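You operate a simulated robot arm through the tools that you are given. There is no shell and no other tool. Be economical: measure what you need, move in short steps, check, and stop when the job is done.

You run a simulated robot arm. Do the job below in one go: nothing can be reset, and whatever is moved stays where it is left.

## Task
Mix a green sample: two pumps of blue dye, two of yellow.
Fine: in the beaker; stir it even with the white stick; stick back in its holder, lid on, slide in the middle, no scent.

It is judged by the outcome, as a careful person would: the job done as asked, and still so three seconds after it is handed in. It fails if anything else is knocked over, pushed out of place, dropped, spilled or broken. Lids that push on must go on centred and level and be pressed home; caps that screw on are set level and turned clockwise until they are tight.

## Robot
A 6-joint arm with a two-finger parallel gripper, fixed in place. Base frame: the origin is at the foot of the arm, x ahead of it, y to its left, z up; the work surface is at about z = 0.866. Readings come in m, rad, newtons and seconds.
With the tool pointing down near the work surface it reaches from about 0.24 to 0.64 m from the base axis. Its first joint turns from -1.152 to 1.152 rad. Payload 2.7 kg.
The tool frame sits at the grasp point between the pads (the TCP): z along the fingers, y along the line on which they close. The tips reach 0.023 m beyond it. The gripper opens to 0.094 m. The fingers are 0.038 m wide and 0.01 m thick; the gripper's body (0.054 by 0.096 m) begins 0.039 m behind the TCP.
Orientation is told as [roll, pitch, yaw] about the base's x, y, z axes, in that order, counted from this pose: with the fingers straight down and closing along the base's y, the tool's x points along the base's -x, its y along +y and its z along -z.

## Interface
- The arm moves only by the tool send_rows. Its argument "targets" is a list of rows, each a list of 3 entries, a list of its own where there are three numbers: the shift along the base's x, y, z in m, then the turn, a rotation vector about the base's x, y, z in rad, then the closure in counts, from 0 (fully open) to 255 (shut). In form: [[[x, y, z], [rx, ry, rz], fingers], ...]. A call has 1 to 8 rows; each row shifts and turns the commanded pose from where the row before left it. A row lasts 0.2 s, in which the tool goes at most 0.05 m and 0.15 rad; a call with a longer step from one row to the next is refused whole, and so is a gripper value outside its range. Where a pose cannot be reached the arm comes as near as it can. A force on the tool above 40 N (or 10 N above the force at the start of the call, whichever is more), or a blocked arm, ends the call early, and 0.2 s more pass. Each finger travels about 0.045 m/s and halts on what it meets, pressing with about 33 N; the grip force reading is that of the motor and also rises with nothing between the fingers. The clock runs only during rows and for 0.2 s after the last one: add rows that do not move to give the fingers time. The reply holds the time, the measured pose of the TCP, the force on the tool along the base axes, the opening and the grip force, in the units named above and with some noise, with the torque about the TCP (base axes, N m) and any sound that the robot's microphone picked up, and new pictures: "views" is both (left out), scene, wrist or none.
- Cameras (640 x 400 px; columns grow to the right, rows downward): "scene" is fixed at [0.0686, -0.4209, 1.4344]; the picture's right is [0.86, -0.51, 0.00], its down [-0.14, -0.24, -0.96] and it looks along [0.49, 0.83, -0.27] (base axes); focal length 333 px, centre (320, 200). "wrist" rides on the gripper at [0.086, 0.016, -0.074] in the tool frame; the picture's right is [-0.18, 0.98, 0.00], its down [-0.58, -0.11, -0.81] and it looks along [-0.79, -0.15, 0.59] (tool axes); focal length 243 px, centre (320, 200).
- point_at(camera, pixels): there is no depth. For up to 12 entries [column, row, z] of the newest picture of that camera ("zoom" is the newest enlarged one), the place [x, y] in the base frame at which the ray of that pixel passes the height z, good to about 0.003 m. No time passes.
- inspect(camera, box): a new picture of the part [left, top, right, bottom] of that camera's present view, enlarged. No time passes.
- job_done(): hands the job in; it is judged then, once.

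Go step by step. Measure first, check grasps and placings, and put right what went wrong. The budget is 80 turns and 200 pictures, counting those below and the enlarged ones. Unless the task says otherwise, let go and move clear before handing in, and close with one line.

The tools are called after "Call:" as a command line: name --argument value ..., lists and objects as JSON in quotes. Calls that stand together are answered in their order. send_rows: Moves the arm, as the interface text tells. Its arguments: {"type":"object","properties":{"targets":{"type":"array","items":{"type":"array"}},"views":{"type":"string","enum":["both","scene","wrist","none"]}},"required":["targets"]} The other tools are called the same way: point_at (camera, pixels) gives the place at which the rays of pixels pass given heights; inspect (camera, box) takes an enlarged picture of a part of a camera's view; job_done () hands the job in.

At the start:

```text
t: 0.0
ee_pos: [0.3238, 0.1059, 1.2995]
tool_rot: [-0.001, 0.0, 0.0]
force: [0.4, -0.3, -0.3]
moment: [0.03, 0.0, 0.0]
grip_width: 0.0941
gripper_force: 0.0
```

scene: 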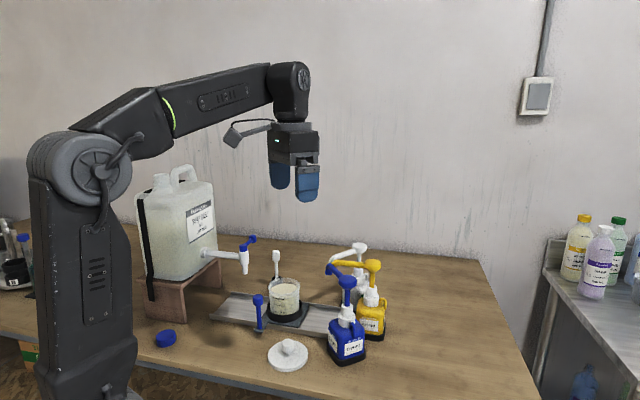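
wrist: 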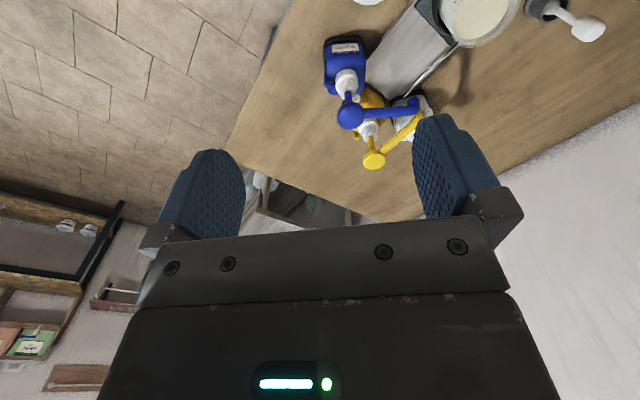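

The scene shows a beaker on a slide tray (285,295), blue and yellow pump bottles at (347,335) and (372,310), a white pump behind them, a lid at (288,355), and a white stick in a holder at (276,262). I'll enlarge these areas first.

Call:
inspect --camera "scene" --box '[200, 230, 400, 380]'

Call:
inspect --camera "wrist" --box '[300, 0, 620, 200]'

Call:
inspect --camera "scene" --box '[310, 230, 400, 370]'

```text
2.67 times, centred on (300, 305) of scene
```

zoom: 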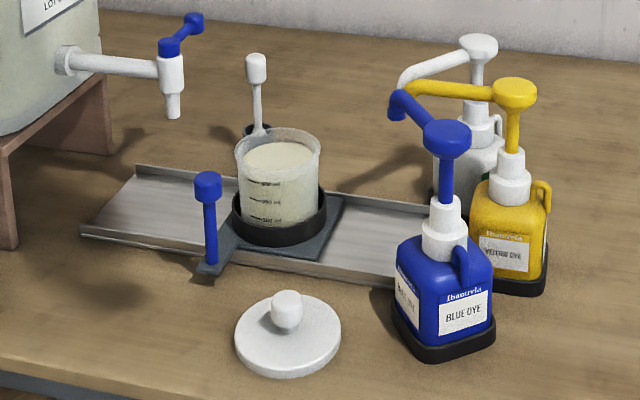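

```text
2.00 times, centred on (460, 100) of wrist
```

zoom: 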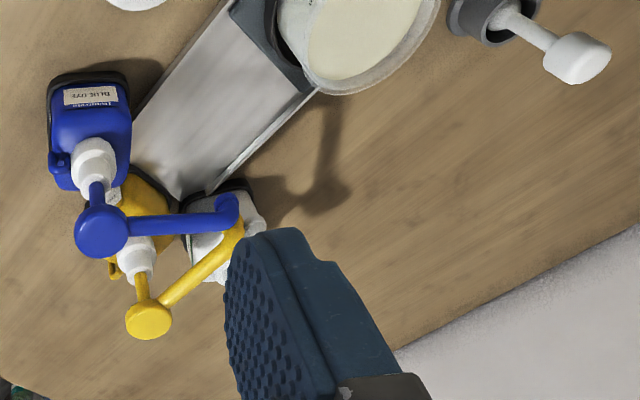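

```text
2.86 times, centred on (355, 300) of scene
```

zoom: 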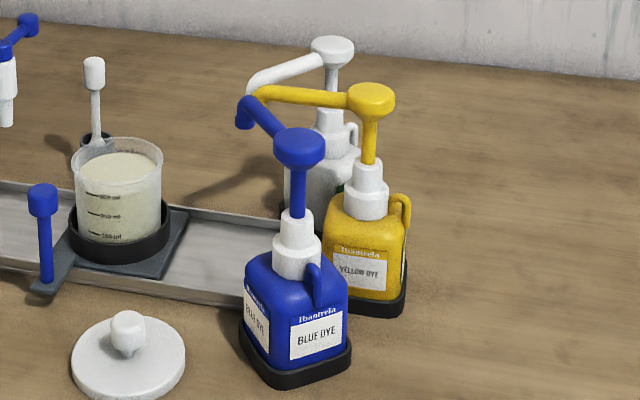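

I've got enough pixel detail to triangulate. I'll query the key features from both cameras at several heights.

Call:
point_at --camera "scene" --pixels '[[347.6, 281, 1.0], [347.6, 281, 1.1], [373, 265, 1.0], [373, 265, 1.1], [359, 246, 1.0], [359, 246, 1.1], [276, 255, 0.95], [276, 255, 1.05], [258, 297, 0.9], [258, 297, 1.0], [288, 343, 0.9], [329, 269, 1.0]]'

Call:
point_at --camera "wrist" --pixels '[[351, 115, 1.0], [351, 115, 1.1], [374, 160, 1.0], [374, 160, 1.1], [590, 29, 0.95], [590, 29, 1.05], [545, 12, 0.866], [414, 102, 1.0], [414, 102, 1.1], [480, 12, 0.9], [480, 12, 0.95]]'

Call:
point_at --camera "scene" --pixels '[[210.7, 317, 0.87], [231.4, 293, 0.88], [328, 337, 0.87], [341, 308, 0.88], [285, 318, 0.88], [258, 331, 0.88], [288, 358, 0.875], [276, 280, 0.875], [285, 288, 0.95], [268, 365, 0.87], [308, 350, 0.87], [165, 340, 0.87]]'

```text
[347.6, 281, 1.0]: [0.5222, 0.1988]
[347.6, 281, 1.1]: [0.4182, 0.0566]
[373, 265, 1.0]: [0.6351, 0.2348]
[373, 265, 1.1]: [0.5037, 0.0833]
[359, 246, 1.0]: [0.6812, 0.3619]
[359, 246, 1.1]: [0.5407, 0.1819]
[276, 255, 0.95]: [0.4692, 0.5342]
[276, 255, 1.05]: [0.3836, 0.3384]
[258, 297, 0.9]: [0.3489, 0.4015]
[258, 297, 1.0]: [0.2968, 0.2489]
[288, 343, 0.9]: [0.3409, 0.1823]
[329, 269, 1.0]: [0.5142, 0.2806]
```

```text
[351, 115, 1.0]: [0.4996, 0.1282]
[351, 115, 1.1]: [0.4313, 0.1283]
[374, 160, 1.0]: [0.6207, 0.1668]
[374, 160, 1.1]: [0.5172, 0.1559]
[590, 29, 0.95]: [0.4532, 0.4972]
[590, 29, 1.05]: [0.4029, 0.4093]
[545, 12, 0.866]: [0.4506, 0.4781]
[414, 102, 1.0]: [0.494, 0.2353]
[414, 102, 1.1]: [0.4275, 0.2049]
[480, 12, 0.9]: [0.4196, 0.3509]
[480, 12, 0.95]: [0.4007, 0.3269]
```

```text
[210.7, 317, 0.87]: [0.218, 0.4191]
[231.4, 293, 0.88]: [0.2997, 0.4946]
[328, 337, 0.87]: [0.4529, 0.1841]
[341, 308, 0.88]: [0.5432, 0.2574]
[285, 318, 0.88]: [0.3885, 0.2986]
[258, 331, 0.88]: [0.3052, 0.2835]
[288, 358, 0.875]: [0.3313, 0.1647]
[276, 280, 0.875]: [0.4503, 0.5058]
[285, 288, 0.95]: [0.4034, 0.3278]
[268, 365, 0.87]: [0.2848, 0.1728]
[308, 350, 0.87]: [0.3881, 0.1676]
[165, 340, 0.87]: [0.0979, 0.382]
```

Triangulated: the blue pump head is near (0.468, 0.128, 1.05), the yellow head near (0.571, 0.161, 1.05) and the nozzles near (0.475, 0.225). The beaker is near (0.395, 0.315) and the handle post near (0.308, 0.283), top z≈0.978. I'll pitch the tool to get a top-down wrist view.

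Call:
send_rows --targets '[[[0, 0.02, 0], [0, 0.15, 0], 0], [[0, 0.03, 0], [0, 0.15, 0], 0], [[0, 0.03, 0], [0, 0.15, 0], 0], [[0, 0, 0], [0, 0.1, 0], 0], [[0, 0, 0], [0, 0, 0], 0]]' --views "wrist"

```text
t: 1.2
ee_pos: [0.293, 0.1845, 1.2151]
tool_rot: [0.001, 0.545, -0.001]
force: [0.0, 0.4, 0.6]
moment: [0.01, -0.01, -0.02]
grip_width: 0.0939
gripper_force: 0.0
out of reach, approached as far as the arm can: row 2, 3, 4
```

wrist: 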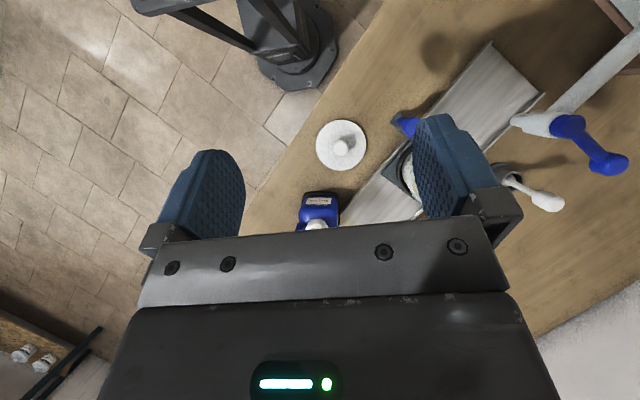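

The wrist view now shows the lid at (342,146) and the rail with the handle at (405,122). The finger hides the beaker. I'll measure and enlarge.

Call:
inspect --camera "wrist" --box '[300, 30, 640, 240]'

Call:
point_at --camera "wrist" --pixels '[[342, 146, 0.875], [342, 146, 0.9], [405, 122, 0.88], [405, 122, 0.975], [493, 42, 0.88], [540, 95, 0.88], [545, 200, 0.98], [505, 170, 0.88], [520, 122, 1.0], [340, 200, 0.87]]'

```text
1.88 times, centred on (470, 135) of wrist
```

zoom: 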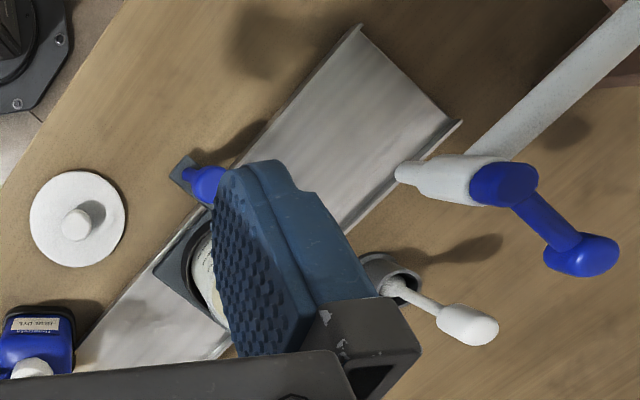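

```text
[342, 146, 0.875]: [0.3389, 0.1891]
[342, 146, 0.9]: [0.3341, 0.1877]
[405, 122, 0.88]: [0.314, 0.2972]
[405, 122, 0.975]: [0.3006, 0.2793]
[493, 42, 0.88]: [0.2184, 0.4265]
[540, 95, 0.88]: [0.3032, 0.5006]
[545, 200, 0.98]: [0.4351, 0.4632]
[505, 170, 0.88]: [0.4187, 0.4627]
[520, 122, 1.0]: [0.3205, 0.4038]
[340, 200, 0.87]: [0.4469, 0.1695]
```

The left finger blocks the beaker, so I'll shift +y to put the slide between the fingers.

Call:
send_rows --targets '[[[0, 0.05, 0], [0, 0, 0], 0], [[0, 0.05, 0], [0, 0, 0], 0], [[0, 0.02, 0], [0, 0, 0], 0], [[0, 0, 0], [0, 0, 0], 0]]' --views "wrist"

Call:
inspect --camera "wrist" --box '[200, 0, 520, 200]'

```text
t: 2.2
ee_pos: [0.2886, 0.3034, 1.2082]
tool_rot: [0.003, 0.545, 0.001]
force: [-0.2, -0.6, 0.0]
moment: [0.02, -0.02, -0.02]
grip_width: 0.0939
gripper_force: 0.2
out of reach, approached as far as the arm can: row 2, 3
```

wrist: 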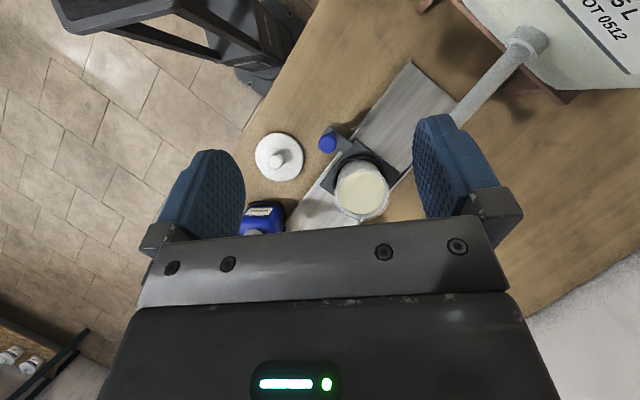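

```text
2.00 times, centred on (360, 100) of wrist
```

zoom: 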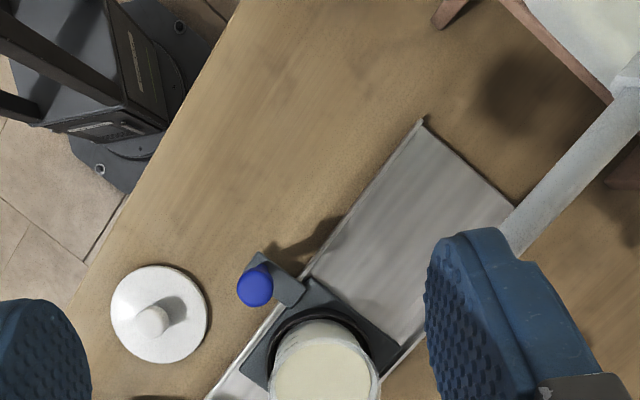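

Call:
point_at --camera "zoom" --pixels '[[255, 287, 0.975], [324, 365, 0.955], [324, 365, 0.94], [153, 321, 0.9], [159, 314, 0.87], [422, 120, 0.88], [518, 207, 0.88], [335, 280, 0.875], [245, 372, 0.875], [425, 345, 0.875], [262, 257, 0.875], [110, 310, 0.87]]'

Call:
point_at --camera "scene" --pixels '[[285, 286, 0.955], [285, 286, 0.94], [258, 297, 0.97], [258, 297, 0.98]]'

```text
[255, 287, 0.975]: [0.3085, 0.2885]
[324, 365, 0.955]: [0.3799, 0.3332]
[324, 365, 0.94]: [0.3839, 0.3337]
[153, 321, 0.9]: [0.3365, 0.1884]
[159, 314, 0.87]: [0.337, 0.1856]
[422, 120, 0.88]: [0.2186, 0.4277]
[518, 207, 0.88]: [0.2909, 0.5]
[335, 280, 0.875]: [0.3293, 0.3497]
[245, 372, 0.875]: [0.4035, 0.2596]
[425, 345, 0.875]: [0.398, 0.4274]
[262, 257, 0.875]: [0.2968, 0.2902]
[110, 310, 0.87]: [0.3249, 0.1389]
```

```text
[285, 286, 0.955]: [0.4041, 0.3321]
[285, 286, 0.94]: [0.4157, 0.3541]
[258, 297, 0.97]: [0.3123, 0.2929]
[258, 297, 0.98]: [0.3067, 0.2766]
```

The handle post is at (0.309, 0.287) with its top at about z 0.975. The rail runs along (0.707, −0.707), with the lid at (0.337, 0.187) and the beaker near (0.388, 0.328). I'll straighten the tool and yaw +45° so the fingers straddle the post along the slide.

Call:
send_rows --targets '[[[0, 0, 0], [0, -0.14, 0], 60], [[0, 0, 0], [0, -0.14, 0], 100], [[0, 0, 0], [0, -0.14, 0], 146], [[0, 0, 0], [0, -0.13, 0], 146], [[0, 0, 0], [0, 0, 0.15], 146], [[0, 0, 0], [0, 0, 0.15], 146], [[0, 0, 0], [0, 0, 0.15], 146]]' --views "none"

Call:
send_rows --targets '[[[0, 0, -0.01], [0, 0, 0.15], 146], [[0, 0, -0.02], [0, 0, 0.15], 146], [[0, 0, -0.02], [0, 0, 0.035], 146], [[0, 0, 0], [0, 0, 0], 146]]' --views "both"

```text
t: 3.8
ee_pos: [0.2883, 0.303, 1.2068]
tool_rot: [0.0, 0.0, 0.45]
force: [0.1, 0.4, 0.0]
moment: [0.0, 0.0, 0.0]
grip_width: 0.0402
gripper_force: 0.1
```

```text
t: 4.8
ee_pos: [0.2888, 0.3032, 1.1566]
tool_rot: [0.0, 0.0, 0.784]
force: [0.4, -0.1, -0.4]
moment: [-0.02, 0.02, 0.01]
grip_width: 0.04
gripper_force: 0.0
```

scene: 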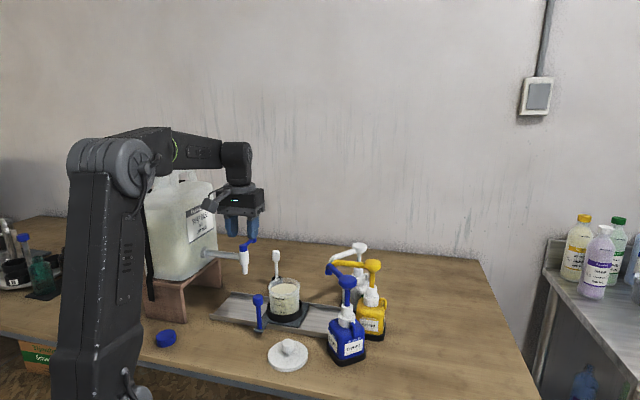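
wrist: 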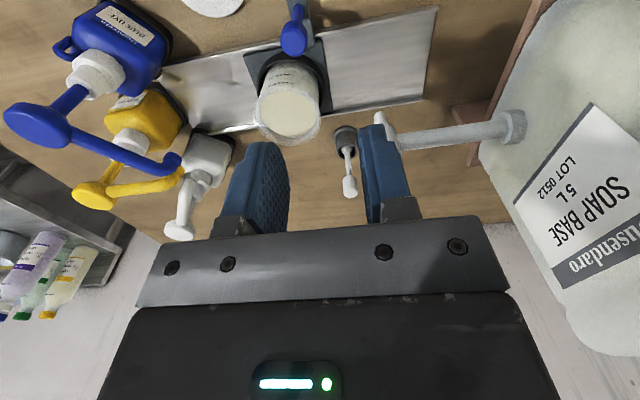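

This view shows everything, so I'll measure the beaker rim, nozzles, pump heads and stick precisely.

Call:
inspect --camera "wrist" --box '[0, 0, 320, 250]'

Call:
inspect --camera "wrist" --box '[220, 0, 460, 210]'

Call:
inspect --camera "scene" --box '[220, 230, 400, 340]'

```text
1.60 times, centred on (160, 125) of wrist
```

zoom: 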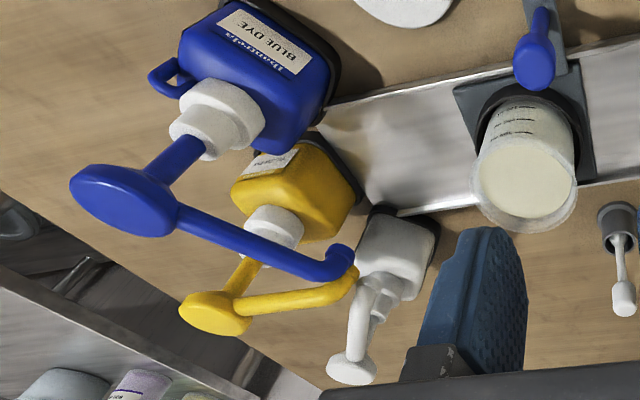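

```text
1.90 times, centred on (340, 105) of wrist
```

zoom: 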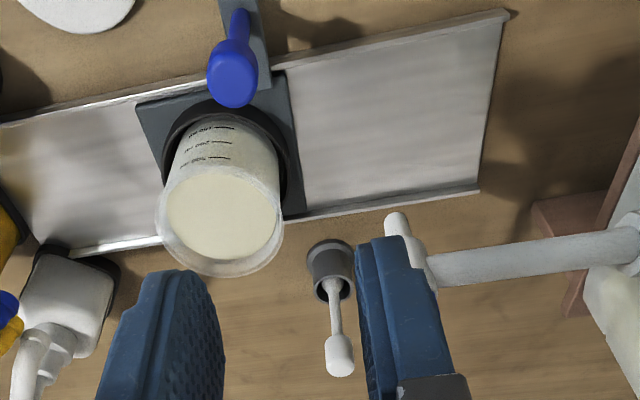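

```text
3.56 times, centred on (310, 285) of scene
```

zoom: 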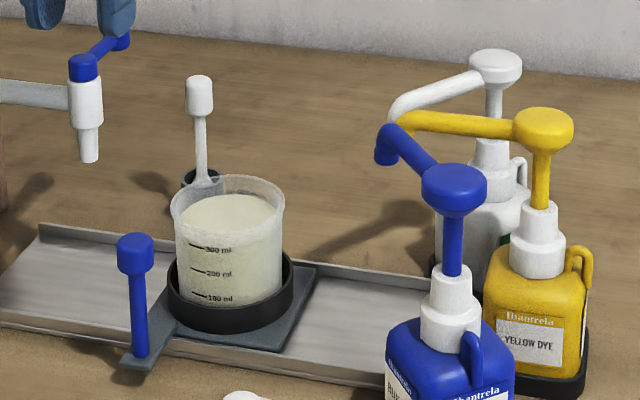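

Call:
point_at --camera "wrist" --pixels '[[36, 122, 1.05], [93, 195, 1.05], [175.6, 165, 1.02], [288.6, 115, 0.96], [288.6, 115, 0.98], [350, 188, 0.96], [350, 188, 1.0], [345, 151, 0.89], [345, 151, 0.91], [379.5, 115.5, 0.96], [379.5, 115.5, 1.0], [211, 132, 0.88]]'

Call:
point_at --camera "scene" --pixels '[[347.6, 279.4, 1.05], [372.6, 263, 1.05], [328.3, 273, 1.02], [284, 286.4, 0.96], [284, 286.4, 0.98], [276, 253, 0.96], [276, 253, 1.0], [277, 280, 0.89], [277, 280, 0.91], [245, 273.8, 0.96], [245, 273.8, 1.0], [334, 305, 0.88]]'

```text
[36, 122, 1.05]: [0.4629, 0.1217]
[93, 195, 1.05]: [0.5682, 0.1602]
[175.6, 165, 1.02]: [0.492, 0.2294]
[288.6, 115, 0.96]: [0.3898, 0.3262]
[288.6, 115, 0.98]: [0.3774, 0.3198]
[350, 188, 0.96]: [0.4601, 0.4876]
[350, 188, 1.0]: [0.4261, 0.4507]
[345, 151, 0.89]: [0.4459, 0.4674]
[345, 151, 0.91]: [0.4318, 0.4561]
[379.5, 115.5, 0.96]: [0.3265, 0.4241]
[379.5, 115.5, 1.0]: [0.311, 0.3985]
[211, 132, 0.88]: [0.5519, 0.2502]
```

```text
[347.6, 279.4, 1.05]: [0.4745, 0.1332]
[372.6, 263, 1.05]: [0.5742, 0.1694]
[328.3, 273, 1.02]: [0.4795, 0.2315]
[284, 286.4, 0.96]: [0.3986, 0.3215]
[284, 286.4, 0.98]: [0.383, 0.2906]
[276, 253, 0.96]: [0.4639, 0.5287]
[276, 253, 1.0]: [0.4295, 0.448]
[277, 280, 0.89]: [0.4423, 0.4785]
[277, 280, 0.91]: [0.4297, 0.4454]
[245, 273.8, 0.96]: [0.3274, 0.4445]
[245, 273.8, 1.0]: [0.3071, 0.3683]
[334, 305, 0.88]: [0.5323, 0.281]
```

Everything is consistent: beaker centre (0.393, 0.326) with rim z≈0.957, spouts near (0.485, 0.230), stick cap top (0.428, 0.449, 1.0), holder rim (0.438, 0.463, 0.898). I'll lower the fingers astride the handle post.

Call:
send_rows --targets '[[[0.0195, -0.0165, 0], [0, 0, 0], 146], [[0, 0, -0.045], [0, 0, 0], 146], [[0, 0, -0.045], [0, 0, 0], 146], [[0, 0, -0.03], [0, 0, 0], 146], [[0, 0, 0], [0, 0, 0], 146]]' --views "both"

```text
t: 6.0
ee_pos: [0.3073, 0.288, 1.0394]
tool_rot: [0.0, -0.001, 0.784]
force: [-0.5, 0.0, -0.8]
moment: [0.02, -0.02, 0.03]
grip_width: 0.0402
gripper_force: 0.0
```

scene: 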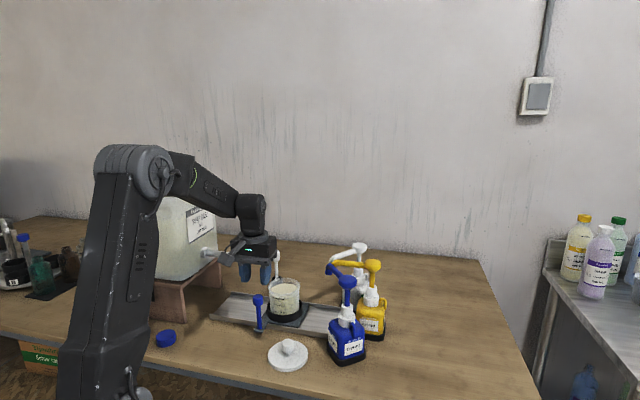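
wrist: 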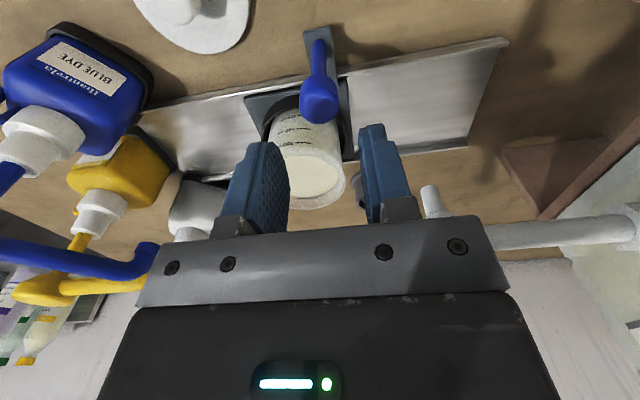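

The post knob shows at (320,103) in the wrist view, below and between the fingers. I'll check its position before descending.

Call:
point_at --camera "wrist" --pixels '[[320, 108, 0.975], [320, 108, 0.965]]'

Call:
send_rows --targets '[[[0, 0, -0.025], [0, 0, 0], 146], [[0, 0, -0.02], [0, 0, 0], 146], [[0, 0, -0.0225], [0, 0, 0], 146], [[0, 0, 0], [0, 0, 0], 146]]' --views "both"

```text
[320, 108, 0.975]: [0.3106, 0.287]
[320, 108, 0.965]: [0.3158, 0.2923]
```

```text
t: 7.0
ee_pos: [0.308, 0.2862, 0.9711]
tool_rot: [0.0, 0.001, 0.783]
force: [-0.4, 1.0, -0.6]
moment: [-0.02, 0.01, 0.02]
grip_width: 0.0406
gripper_force: 0.1
```

scene: 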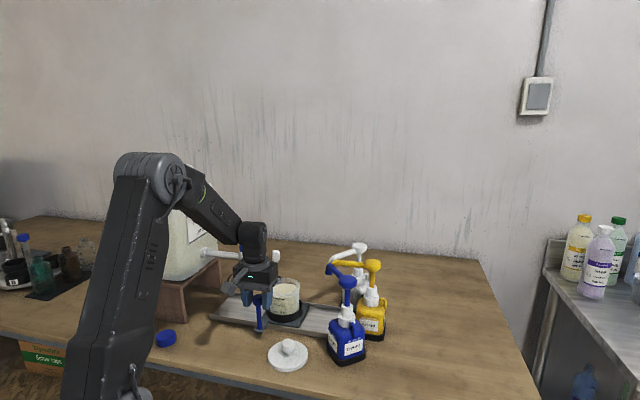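
wrist: 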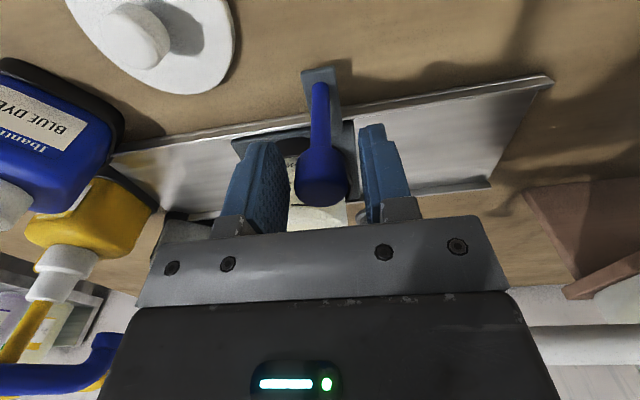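

The post sits between the fingers, centred. I'll push toward the pumps in steps of about 2 cm.

Call:
send_rows --targets '[[[0.01, -0.01, 0], [0, 0, 0], 146], [[0.013, -0.013, 0], [0, 0, 0], 146], [[0.014, -0.014, 0], [0, 0, 0], 146], [[0.013, -0.013, 0], [0, 0, 0], 146], [[0.01, -0.01, 0], [0, 0, 0], 146], [[0, 0, 0], [0, 0, 0], 146]]' --views "both"

```text
t: 8.4
ee_pos: [0.368, 0.2266, 0.9686]
tool_rot: [0.0, 0.0, 0.785]
force: [-0.6, -0.6, 0.2]
moment: [-0.02, -0.01, 0.0]
grip_width: 0.0402
gripper_force: 0.0
```

scene: 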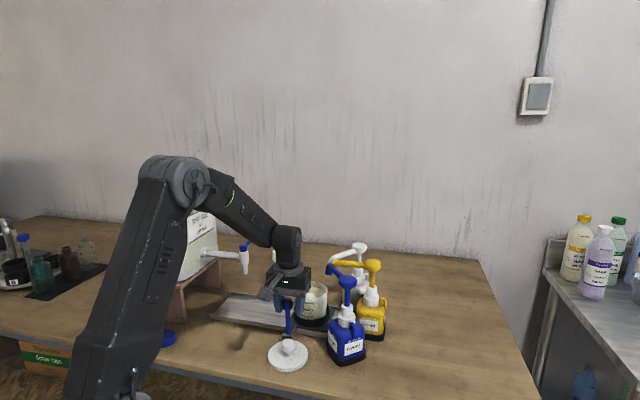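
wrist: 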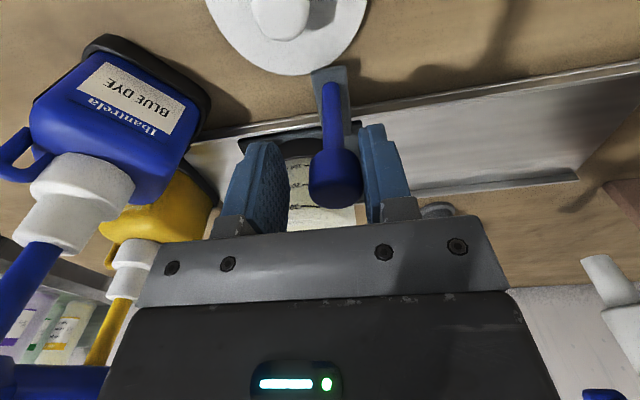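

The carriage is following. To keep clear of the blue spout arm, I'll shift back 1 cm away from the rail, narrow the gap, and continue in small steps.

Call:
send_rows --targets '[[[-0.007, -0.007, 0], [0, 0, 0], 175], [[0, 0, 0], [0, 0, 0], 175], [[0.008, -0.008, 0], [0, 0, 0], 175], [[0.008, -0.008, 0], [0, 0, 0], 175], [[0, 0, 0], [0, 0, 0], 175]]' --views "both"

Call:
inspect --camera "scene" --box '[240, 220, 400, 370]'

```text
t: 9.6
ee_pos: [0.3771, 0.2031, 0.9687]
tool_rot: [0.0, 0.0, 0.785]
force: [1.7, -1.9, 0.5]
moment: [0.06, -0.04, -0.06]
grip_width: 0.0309
gripper_force: 1.6
```

scene: 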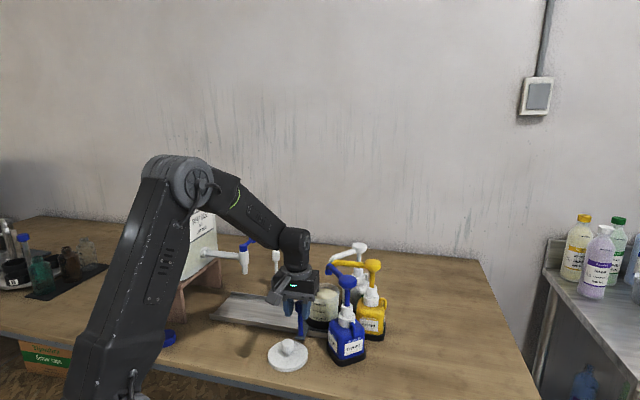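
wrist: 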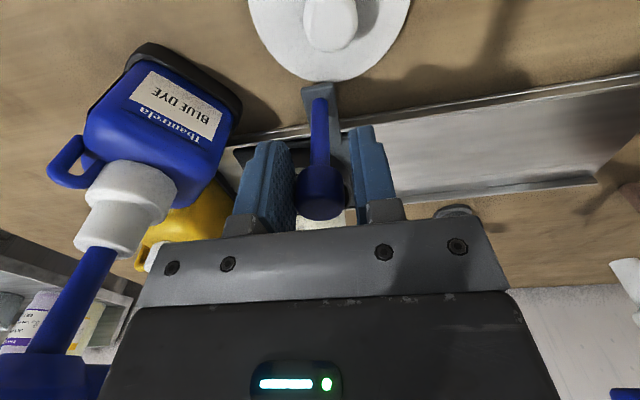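

```text
2.67 times, centred on (320, 295) of scene
```

zoom: 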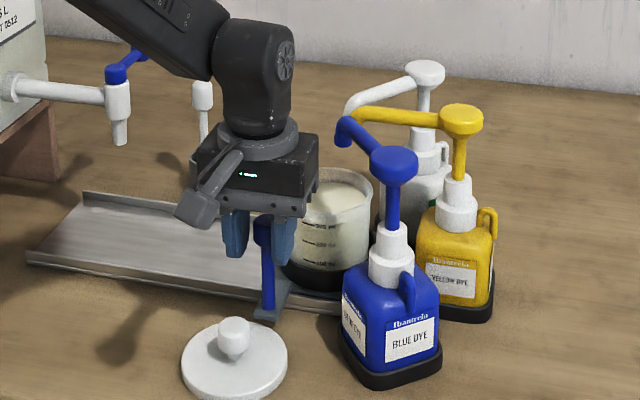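

The beaker is nearly under the spouts. I'll measure its rim centre now.

Call:
point_at --camera "zoom" --pixels '[[341, 190, 0.957], [341, 143, 1.02]]'

Call:
send_rows --targets '[[[0.006, -0.006, 0], [0, 0, 0], 175], [[0.005, -0.005, 0], [0, 0, 0], 175], [[0, 0, 0], [0, 0, 0], 175]]' --views "both"

Call:
inspect --camera "scene" --box '[240, 220, 400, 370]'

```text
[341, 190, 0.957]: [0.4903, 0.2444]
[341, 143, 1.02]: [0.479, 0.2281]
```

```text
t: 10.4
ee_pos: [0.3868, 0.1936, 0.9675]
tool_rot: [0.002, 0.0, 0.784]
force: [-14.8, 11.5, 3.2]
moment: [0.05, 0.05, 0.27]
grip_width: 0.0377
gripper_force: 9.4
```

scene: 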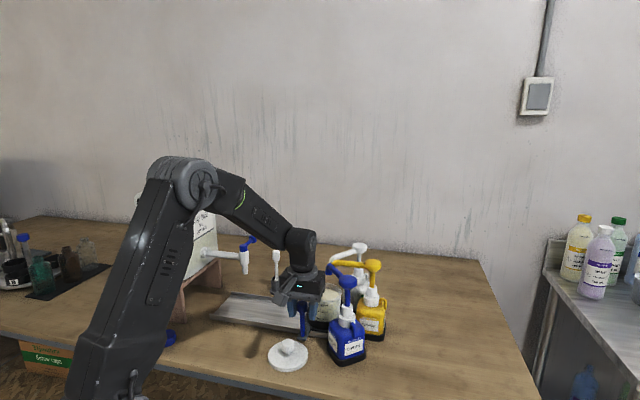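
wrist: 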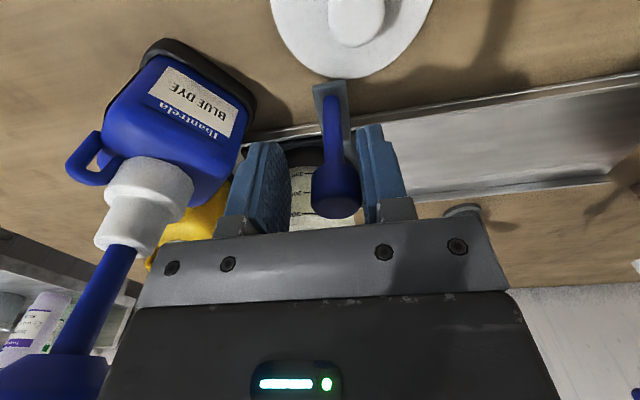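

```text
2.67 times, centred on (320, 295) of scene
```

zoom: 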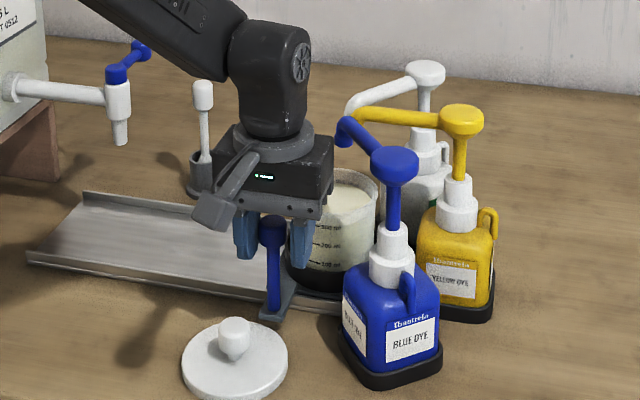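

Resistance of about 19 N means the carriage is at its stop, and the spouts are over the beaker. I'll back off, open and rise.

Call:
send_rows --targets '[[[-0.006, 0.006, 0], [0, 0, 0], 150], [[0, 0, 0], [0, 0, 0], 140], [[0, 0, 0.03], [0, 0, 0], 140], [[0, 0, 0.05], [0, 0, 0], 140], [[-0.02, 0.02, 0.04], [0, 0, 0], 200], [[0, 0, 0.04], [0, 0, 0], 255], [[0, 0, 0], [0, 0, 0], 255]]' --views "both"

Call:
inspect --camera "scene" --box '[240, 220, 400, 370]'

```text
t: 12.0
ee_pos: [0.3626, 0.2187, 1.1314]
tool_rot: [-0.001, 0.0, 0.784]
force: [0.3, -0.1, 0.2]
moment: [0.01, -0.01, 0.03]
grip_width: 0.0001
gripper_force: 29.5
```

scene: 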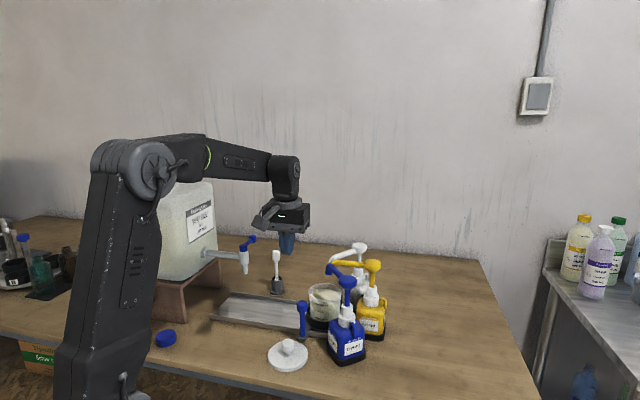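
wrist: 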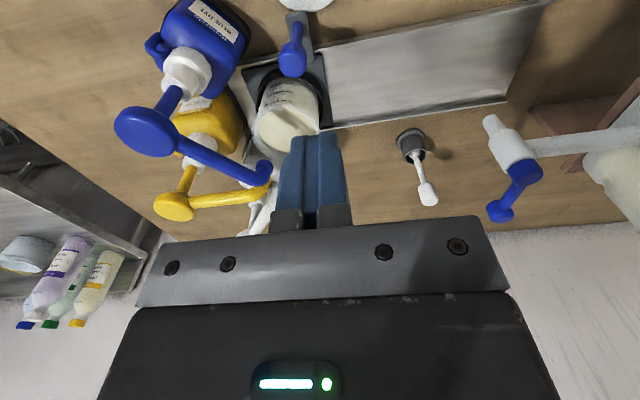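

```text
2.67 times, centred on (320, 295) of scene
```

zoom: 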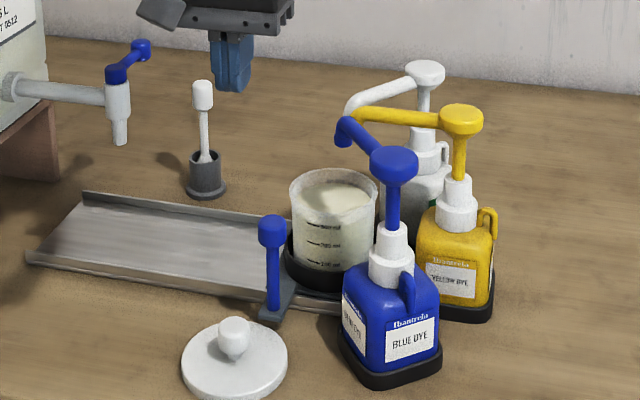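

The beaker is under the spouts. I'll verify the spout location relative to the beaker and re-measure the pump heads from both views.

Call:
inspect --camera "wrist" --box '[100, 20, 420, 220]'

Call:
point_at --camera "wrist" --pixels '[[146, 131, 1.05], [175, 206, 1.05], [264, 173, 1.02], [264, 173, 1.035], [287, 128, 0.957], [293, 62, 0.975]]'

Call:
point_at --camera "scene" --pixels '[[325.3, 293, 0.957], [328.5, 272, 1.02], [302, 301, 0.975]]'

```text
2.00 times, centred on (260, 120) of wrist
```

zoom: 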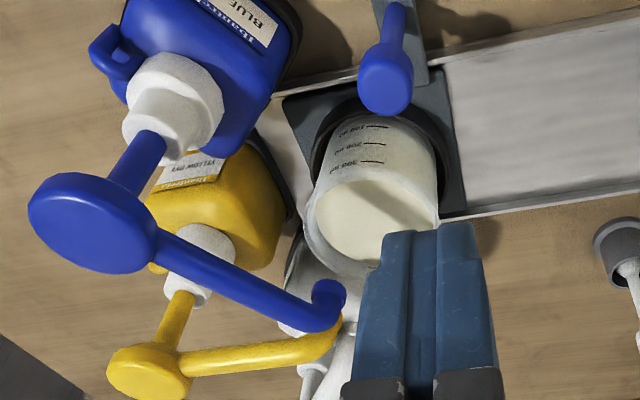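

```text
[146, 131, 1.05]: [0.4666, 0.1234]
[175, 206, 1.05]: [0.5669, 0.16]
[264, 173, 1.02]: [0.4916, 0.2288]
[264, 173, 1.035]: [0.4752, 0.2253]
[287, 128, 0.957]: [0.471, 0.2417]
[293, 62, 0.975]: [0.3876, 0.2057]
```

```text
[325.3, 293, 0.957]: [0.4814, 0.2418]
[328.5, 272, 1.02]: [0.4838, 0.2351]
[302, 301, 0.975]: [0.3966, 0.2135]
```

The spout point (0.484, 0.230) is inside the beaker centred at (0.474, 0.241). By symmetry with the tap, the starting position was the middle. Next I'll move over the blue head.

Call:
send_rows --targets '[[[0.035, -0.031, 0], [0, 0, 0], 255], [[0.035, -0.031, 0], [0, 0, 0], 255], [[0.0354, -0.031, -0.01], [0, 0, 0], 255], [[0, 0, -0.025], [0, 0, 0], 255], [[0, 0, 0], [0, 0, 0], 255]]' --views "both"

Call:
inspect --camera "scene" --box '[270, 200, 430, 350]'

```text
t: 13.2
ee_pos: [0.469, 0.1252, 1.0957]
tool_rot: [-0.001, 0.0, 0.786]
force: [0.5, 0.0, -0.5]
moment: [0.01, -0.02, -0.02]
grip_width: 0.0
gripper_force: 32.7
```

scene: 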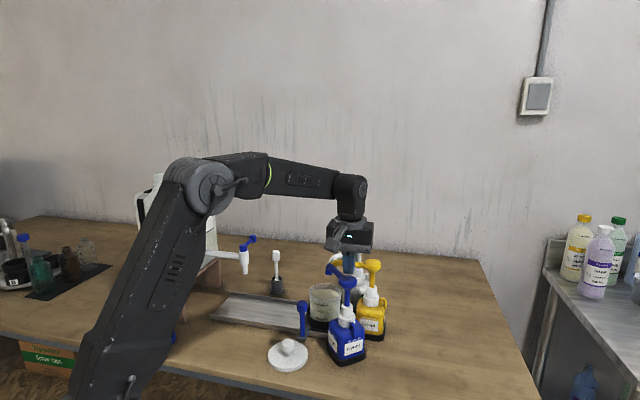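
wrist: 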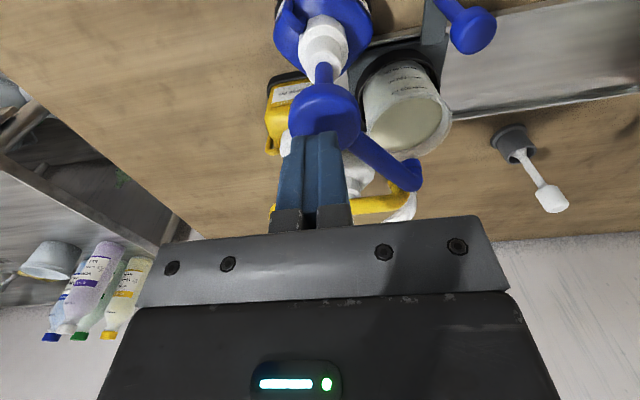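

```text
2.67 times, centred on (350, 275) of scene
```

zoom: 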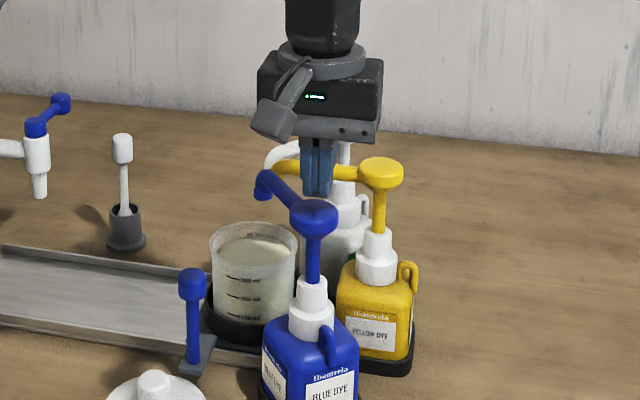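

The closed fingertips are centred just above the blue head at (314,205) in the zoom. I'll press down gradually and watch the force.

Call:
send_rows --targets '[[[0, 0, -0.012], [0, 0, 0], 255], [[0, 0, -0.006], [0, 0, 0], 255], [[0, 0, -0.006], [0, 0, 0], 255], [[0, 0, -0.006], [0, 0, 0], 255], [[0, 0, 0], [0, 0, 0], 255]]' --views "scene"

Call:
inspect --camera "scene" --box '[270, 200, 430, 350]'

```text
t: 14.4
ee_pos: [0.4684, 0.1251, 1.0646]
tool_rot: [0.001, -0.001, 0.783]
force: [-0.3, 2.8, 4.7]
moment: [0.04, 0.01, -0.02]
grip_width: 0.0
gripper_force: 33.1
```

scene: 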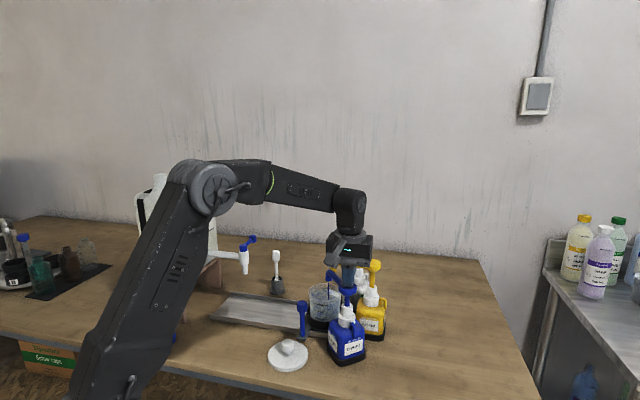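

```text
2.67 times, centred on (350, 275) of scene
```

zoom: 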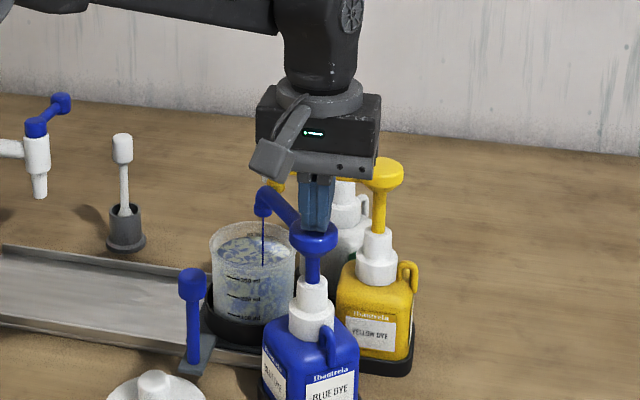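

Blue dye is already flowing into the beaker. I'll continue down to the end of the stroke.

Call:
send_rows --targets '[[[0, 0, -0.006], [0, 0, 0], 255], [[0, 0, -0.006], [0, 0, 0], 255], [[0, 0, -0.005], [0, 0, 0], 255], [[0, 0, -0.004], [0, 0, 0], 255], [[0, 0, 0], [0, 0, 0], 255]]' --views "scene"

Call:
inspect --camera "scene" --box '[270, 200, 430, 350]'

```text
t: 15.6
ee_pos: [0.4683, 0.1243, 1.0438]
tool_rot: [-0.002, 0.0, 0.785]
force: [4.0, -0.1, 8.2]
moment: [-0.11, -0.06, 0.05]
grip_width: 0.0
gripper_force: 33.0
```

scene: 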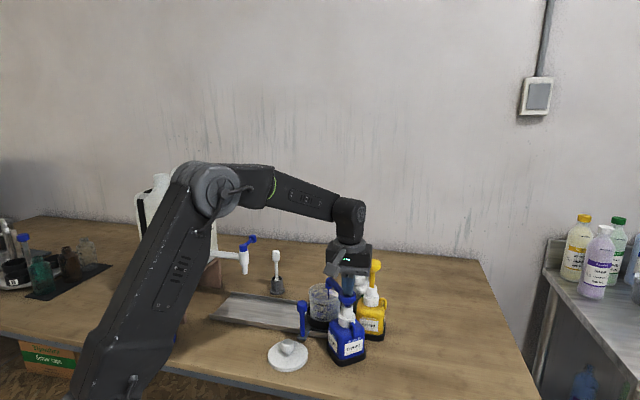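

```text
2.67 times, centred on (350, 275) of scene
```

zoom: 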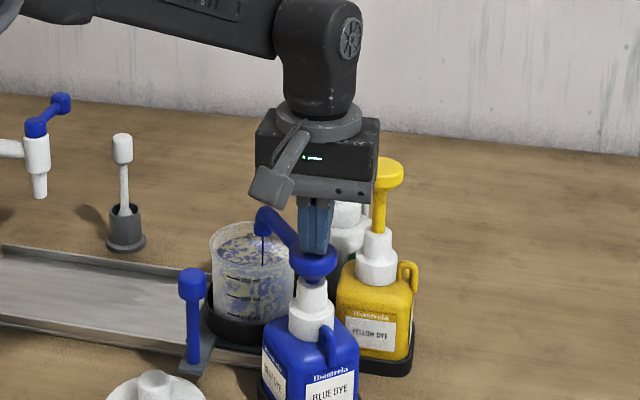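

Call:
send_rows --targets '[[[0, 0, -0.004], [0, 0, 0], 255], [[0, 0, -0.004], [0, 0, 0], 255], [[0, 0, -0.003], [0, 0, 0], 255], [[0, 0, 0], [0, 0, 0], 255]]' --views "scene"

Call:
inspect --camera "scene" --box '[270, 200, 430, 350]'

```text
t: 16.3
ee_pos: [0.4673, 0.1246, 1.0406]
tool_rot: [-0.005, -0.004, 0.786]
force: [-6.1, -1.3, 12.2]
moment: [-0.14, 0.32, -0.08]
grip_width: 0.0
gripper_force: 32.8
stopped in row 3: the force on the tool passed its limit (the readings are from after the stop); the commanded pose is now the measured one
```

scene: 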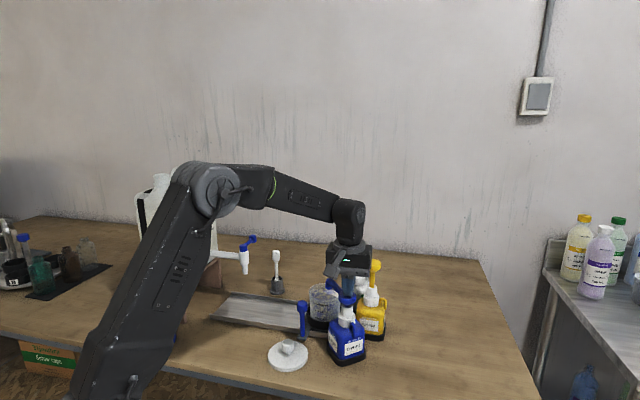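

```text
2.67 times, centred on (350, 275) of scene
```

zoom: 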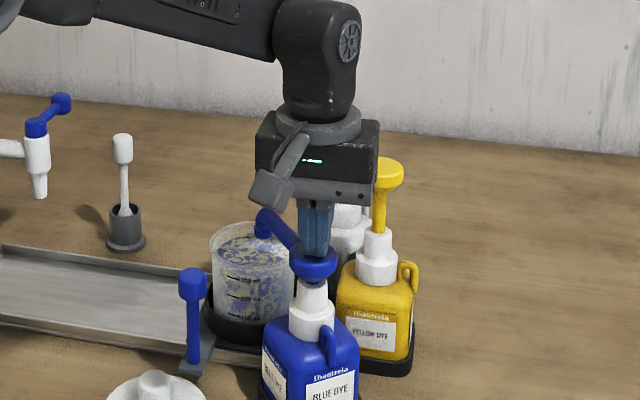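

The stroke bottomed at TCP z≈1.040 and the stream has stopped. I'll release fully to let the head rise.

Call:
send_rows --targets '[[[0, 0, 0.012], [0, 0, 0], 255], [[0, 0, 0.012], [0, 0, 0], 255], [[0, 0, 0.015], [0, 0, 0], 255], [[0, 0, 0.016], [0, 0, 0], 255], [[0, 0, 0], [0, 0, 0], 255], [[0, 0, 0], [0, 0, 0], 255]]' --views "both"

Call:
inspect --camera "scene" --box '[270, 200, 430, 350]'

```text
t: 17.7
ee_pos: [0.4679, 0.1239, 1.0959]
tool_rot: [-0.004, -0.003, 0.783]
force: [0.8, -0.5, 0.0]
moment: [-0.02, 0.0, 0.0]
grip_width: 0.0
gripper_force: 33.4
```

scene: 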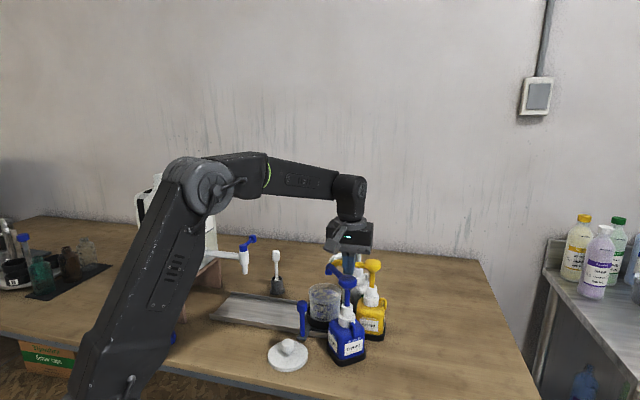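
wrist: 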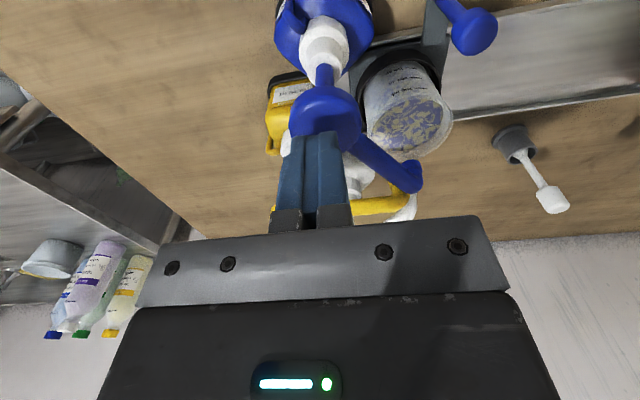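

```text
2.67 times, centred on (350, 275) of scene
```

zoom: 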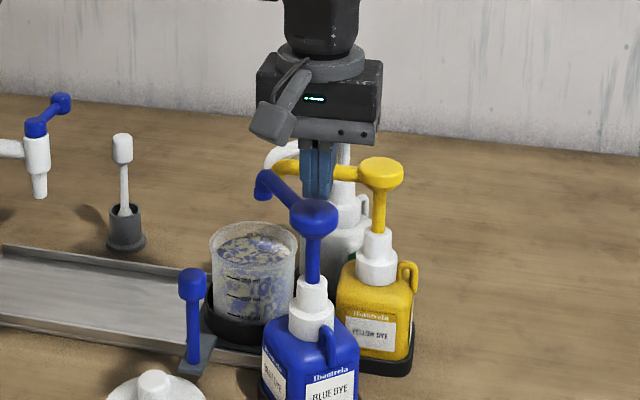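

The blue head is back at full height. Second blue pump.

Call:
send_rows --targets '[[[0, 0, -0.018], [0, 0, 0], 255], [[0, 0, -0.006], [0, 0, 0], 255], [[0, 0, -0.006], [0, 0, 0], 255], [[0, 0, -0.006], [0, 0, 0], 255], [[0, 0, -0.006], [0, 0, 0], 255], [[0, 0, -0.006], [0, 0, 0], 255], [[0, 0, -0.005], [0, 0, 0], 255], [[0, 0, -0.002], [0, 0, 0], 255]]' --views "none"

Call:
send_rows --targets '[[[0, 0, -0.003], [0, 0, 0], 255], [[0, 0, -0.002], [0, 0, 0], 255], [[0, 0, 0], [0, 0, 0], 255]]' --views "scene"

Call:
inspect --camera "scene" --box '[270, 200, 430, 350]'

```text
t: 19.5
ee_pos: [0.4677, 0.1249, 1.0417]
tool_rot: [-0.006, -0.008, 0.783]
force: [-4.2, -2.7, 16.7]
moment: [-0.24, 0.33, -0.05]
grip_width: 0.0002
gripper_force: 32.9
```

```text
t: 20.0
ee_pos: [0.4693, 0.1256, 1.0413]
tool_rot: [-0.01, -0.01, 0.787]
force: [-5.7, -0.9, 12.4]
moment: [-0.18, 0.29, -0.06]
grip_width: 0.0
gripper_force: 33.0
stopped in row 2: the force on the tool passed its limit (the readings are from after the stop); the commanded pose is now the measured one
```

scene: 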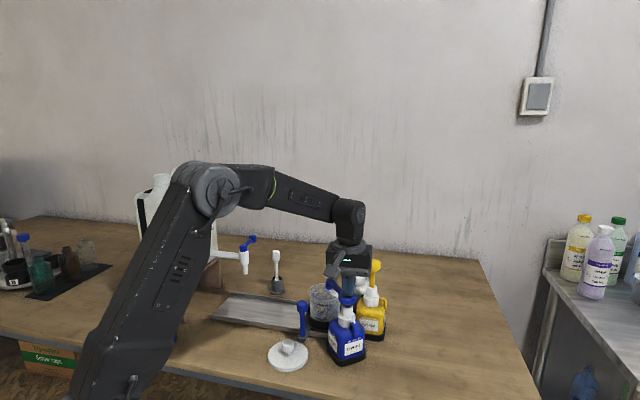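

```text
2.67 times, centred on (350, 275) of scene
```

zoom: 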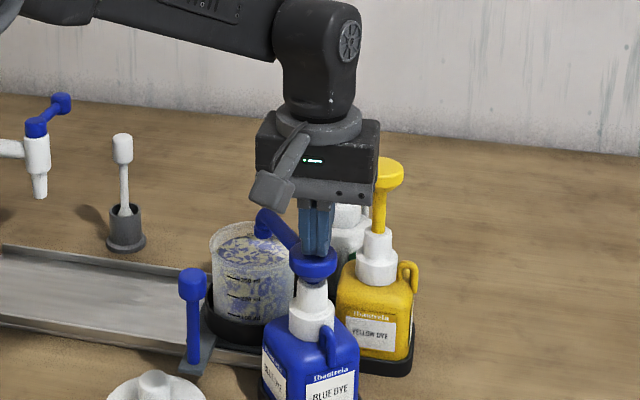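

The second blue pump bottomed, and the bottle hasn't moved. I'll rise and move over the yellow head.

Call:
send_rows --targets '[[[0, 0, 0.012], [0.005, 0.005, 0], 255], [[0, 0, 0.015], [0.005, 0.005, 0], 255], [[0, 0, 0.025], [0, 0, 0], 255], [[0, 0, 0.025], [0, 0, 0], 255], [[0.034, 0.0125, 0], [0, 0, 0], 255], [[0.034, 0.0125, 0], [0, 0, 0], 255], [[0.0335, 0.0125, -0.015], [0, 0, 0], 255], [[0, 0, 0], [0, 0, 0], 255]]' --views "both"

Call:
inspect --camera "scene" --box '[290, 200, 450, 350]'

```text
t: 21.8
ee_pos: [0.5699, 0.1625, 1.1006]
tool_rot: [0.007, -0.009, 0.782]
force: [0.1, 0.4, -0.1]
moment: [-0.01, -0.03, -0.01]
grip_width: 0.0
gripper_force: 33.0
```

scene: 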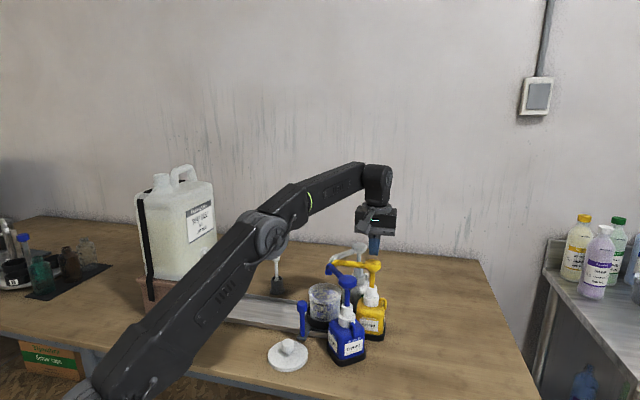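
wrist: 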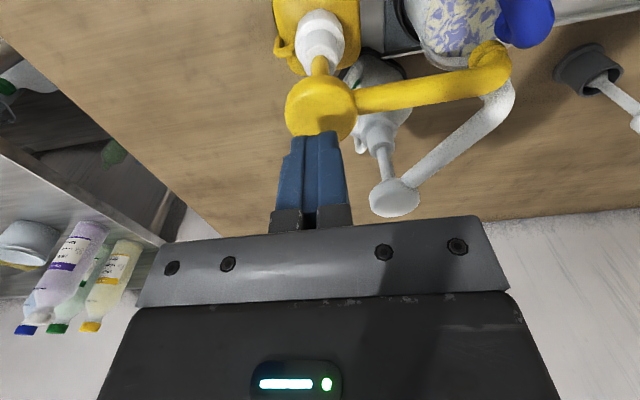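

```text
2.67 times, centred on (370, 275) of scene
```

zoom: 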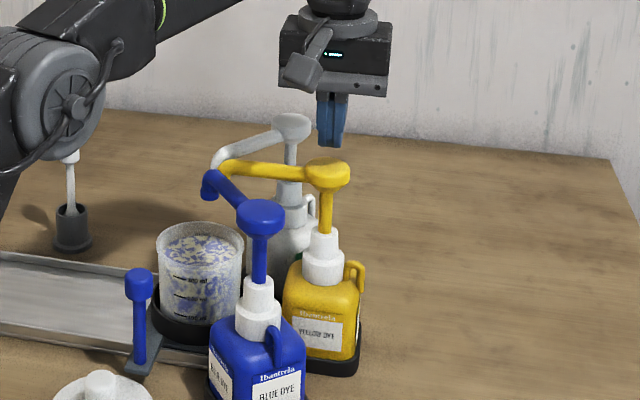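

Call:
point_at --camera "wrist" --pixels '[[320, 107, 1.05], [320, 107, 1.057], [395, 197, 1.05], [395, 197, 1.06]]'

Call:
point_at --camera "zoom" --pixels '[[327, 170, 1.05], [327, 170, 1.057], [293, 124, 1.05], [293, 124, 1.06]]'

```text
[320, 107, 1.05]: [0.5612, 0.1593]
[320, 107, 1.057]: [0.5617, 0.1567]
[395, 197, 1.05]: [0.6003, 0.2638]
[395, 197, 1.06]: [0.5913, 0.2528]
```

```text
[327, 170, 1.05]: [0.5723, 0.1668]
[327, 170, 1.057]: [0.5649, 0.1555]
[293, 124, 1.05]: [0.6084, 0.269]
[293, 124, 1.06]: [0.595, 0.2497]
```

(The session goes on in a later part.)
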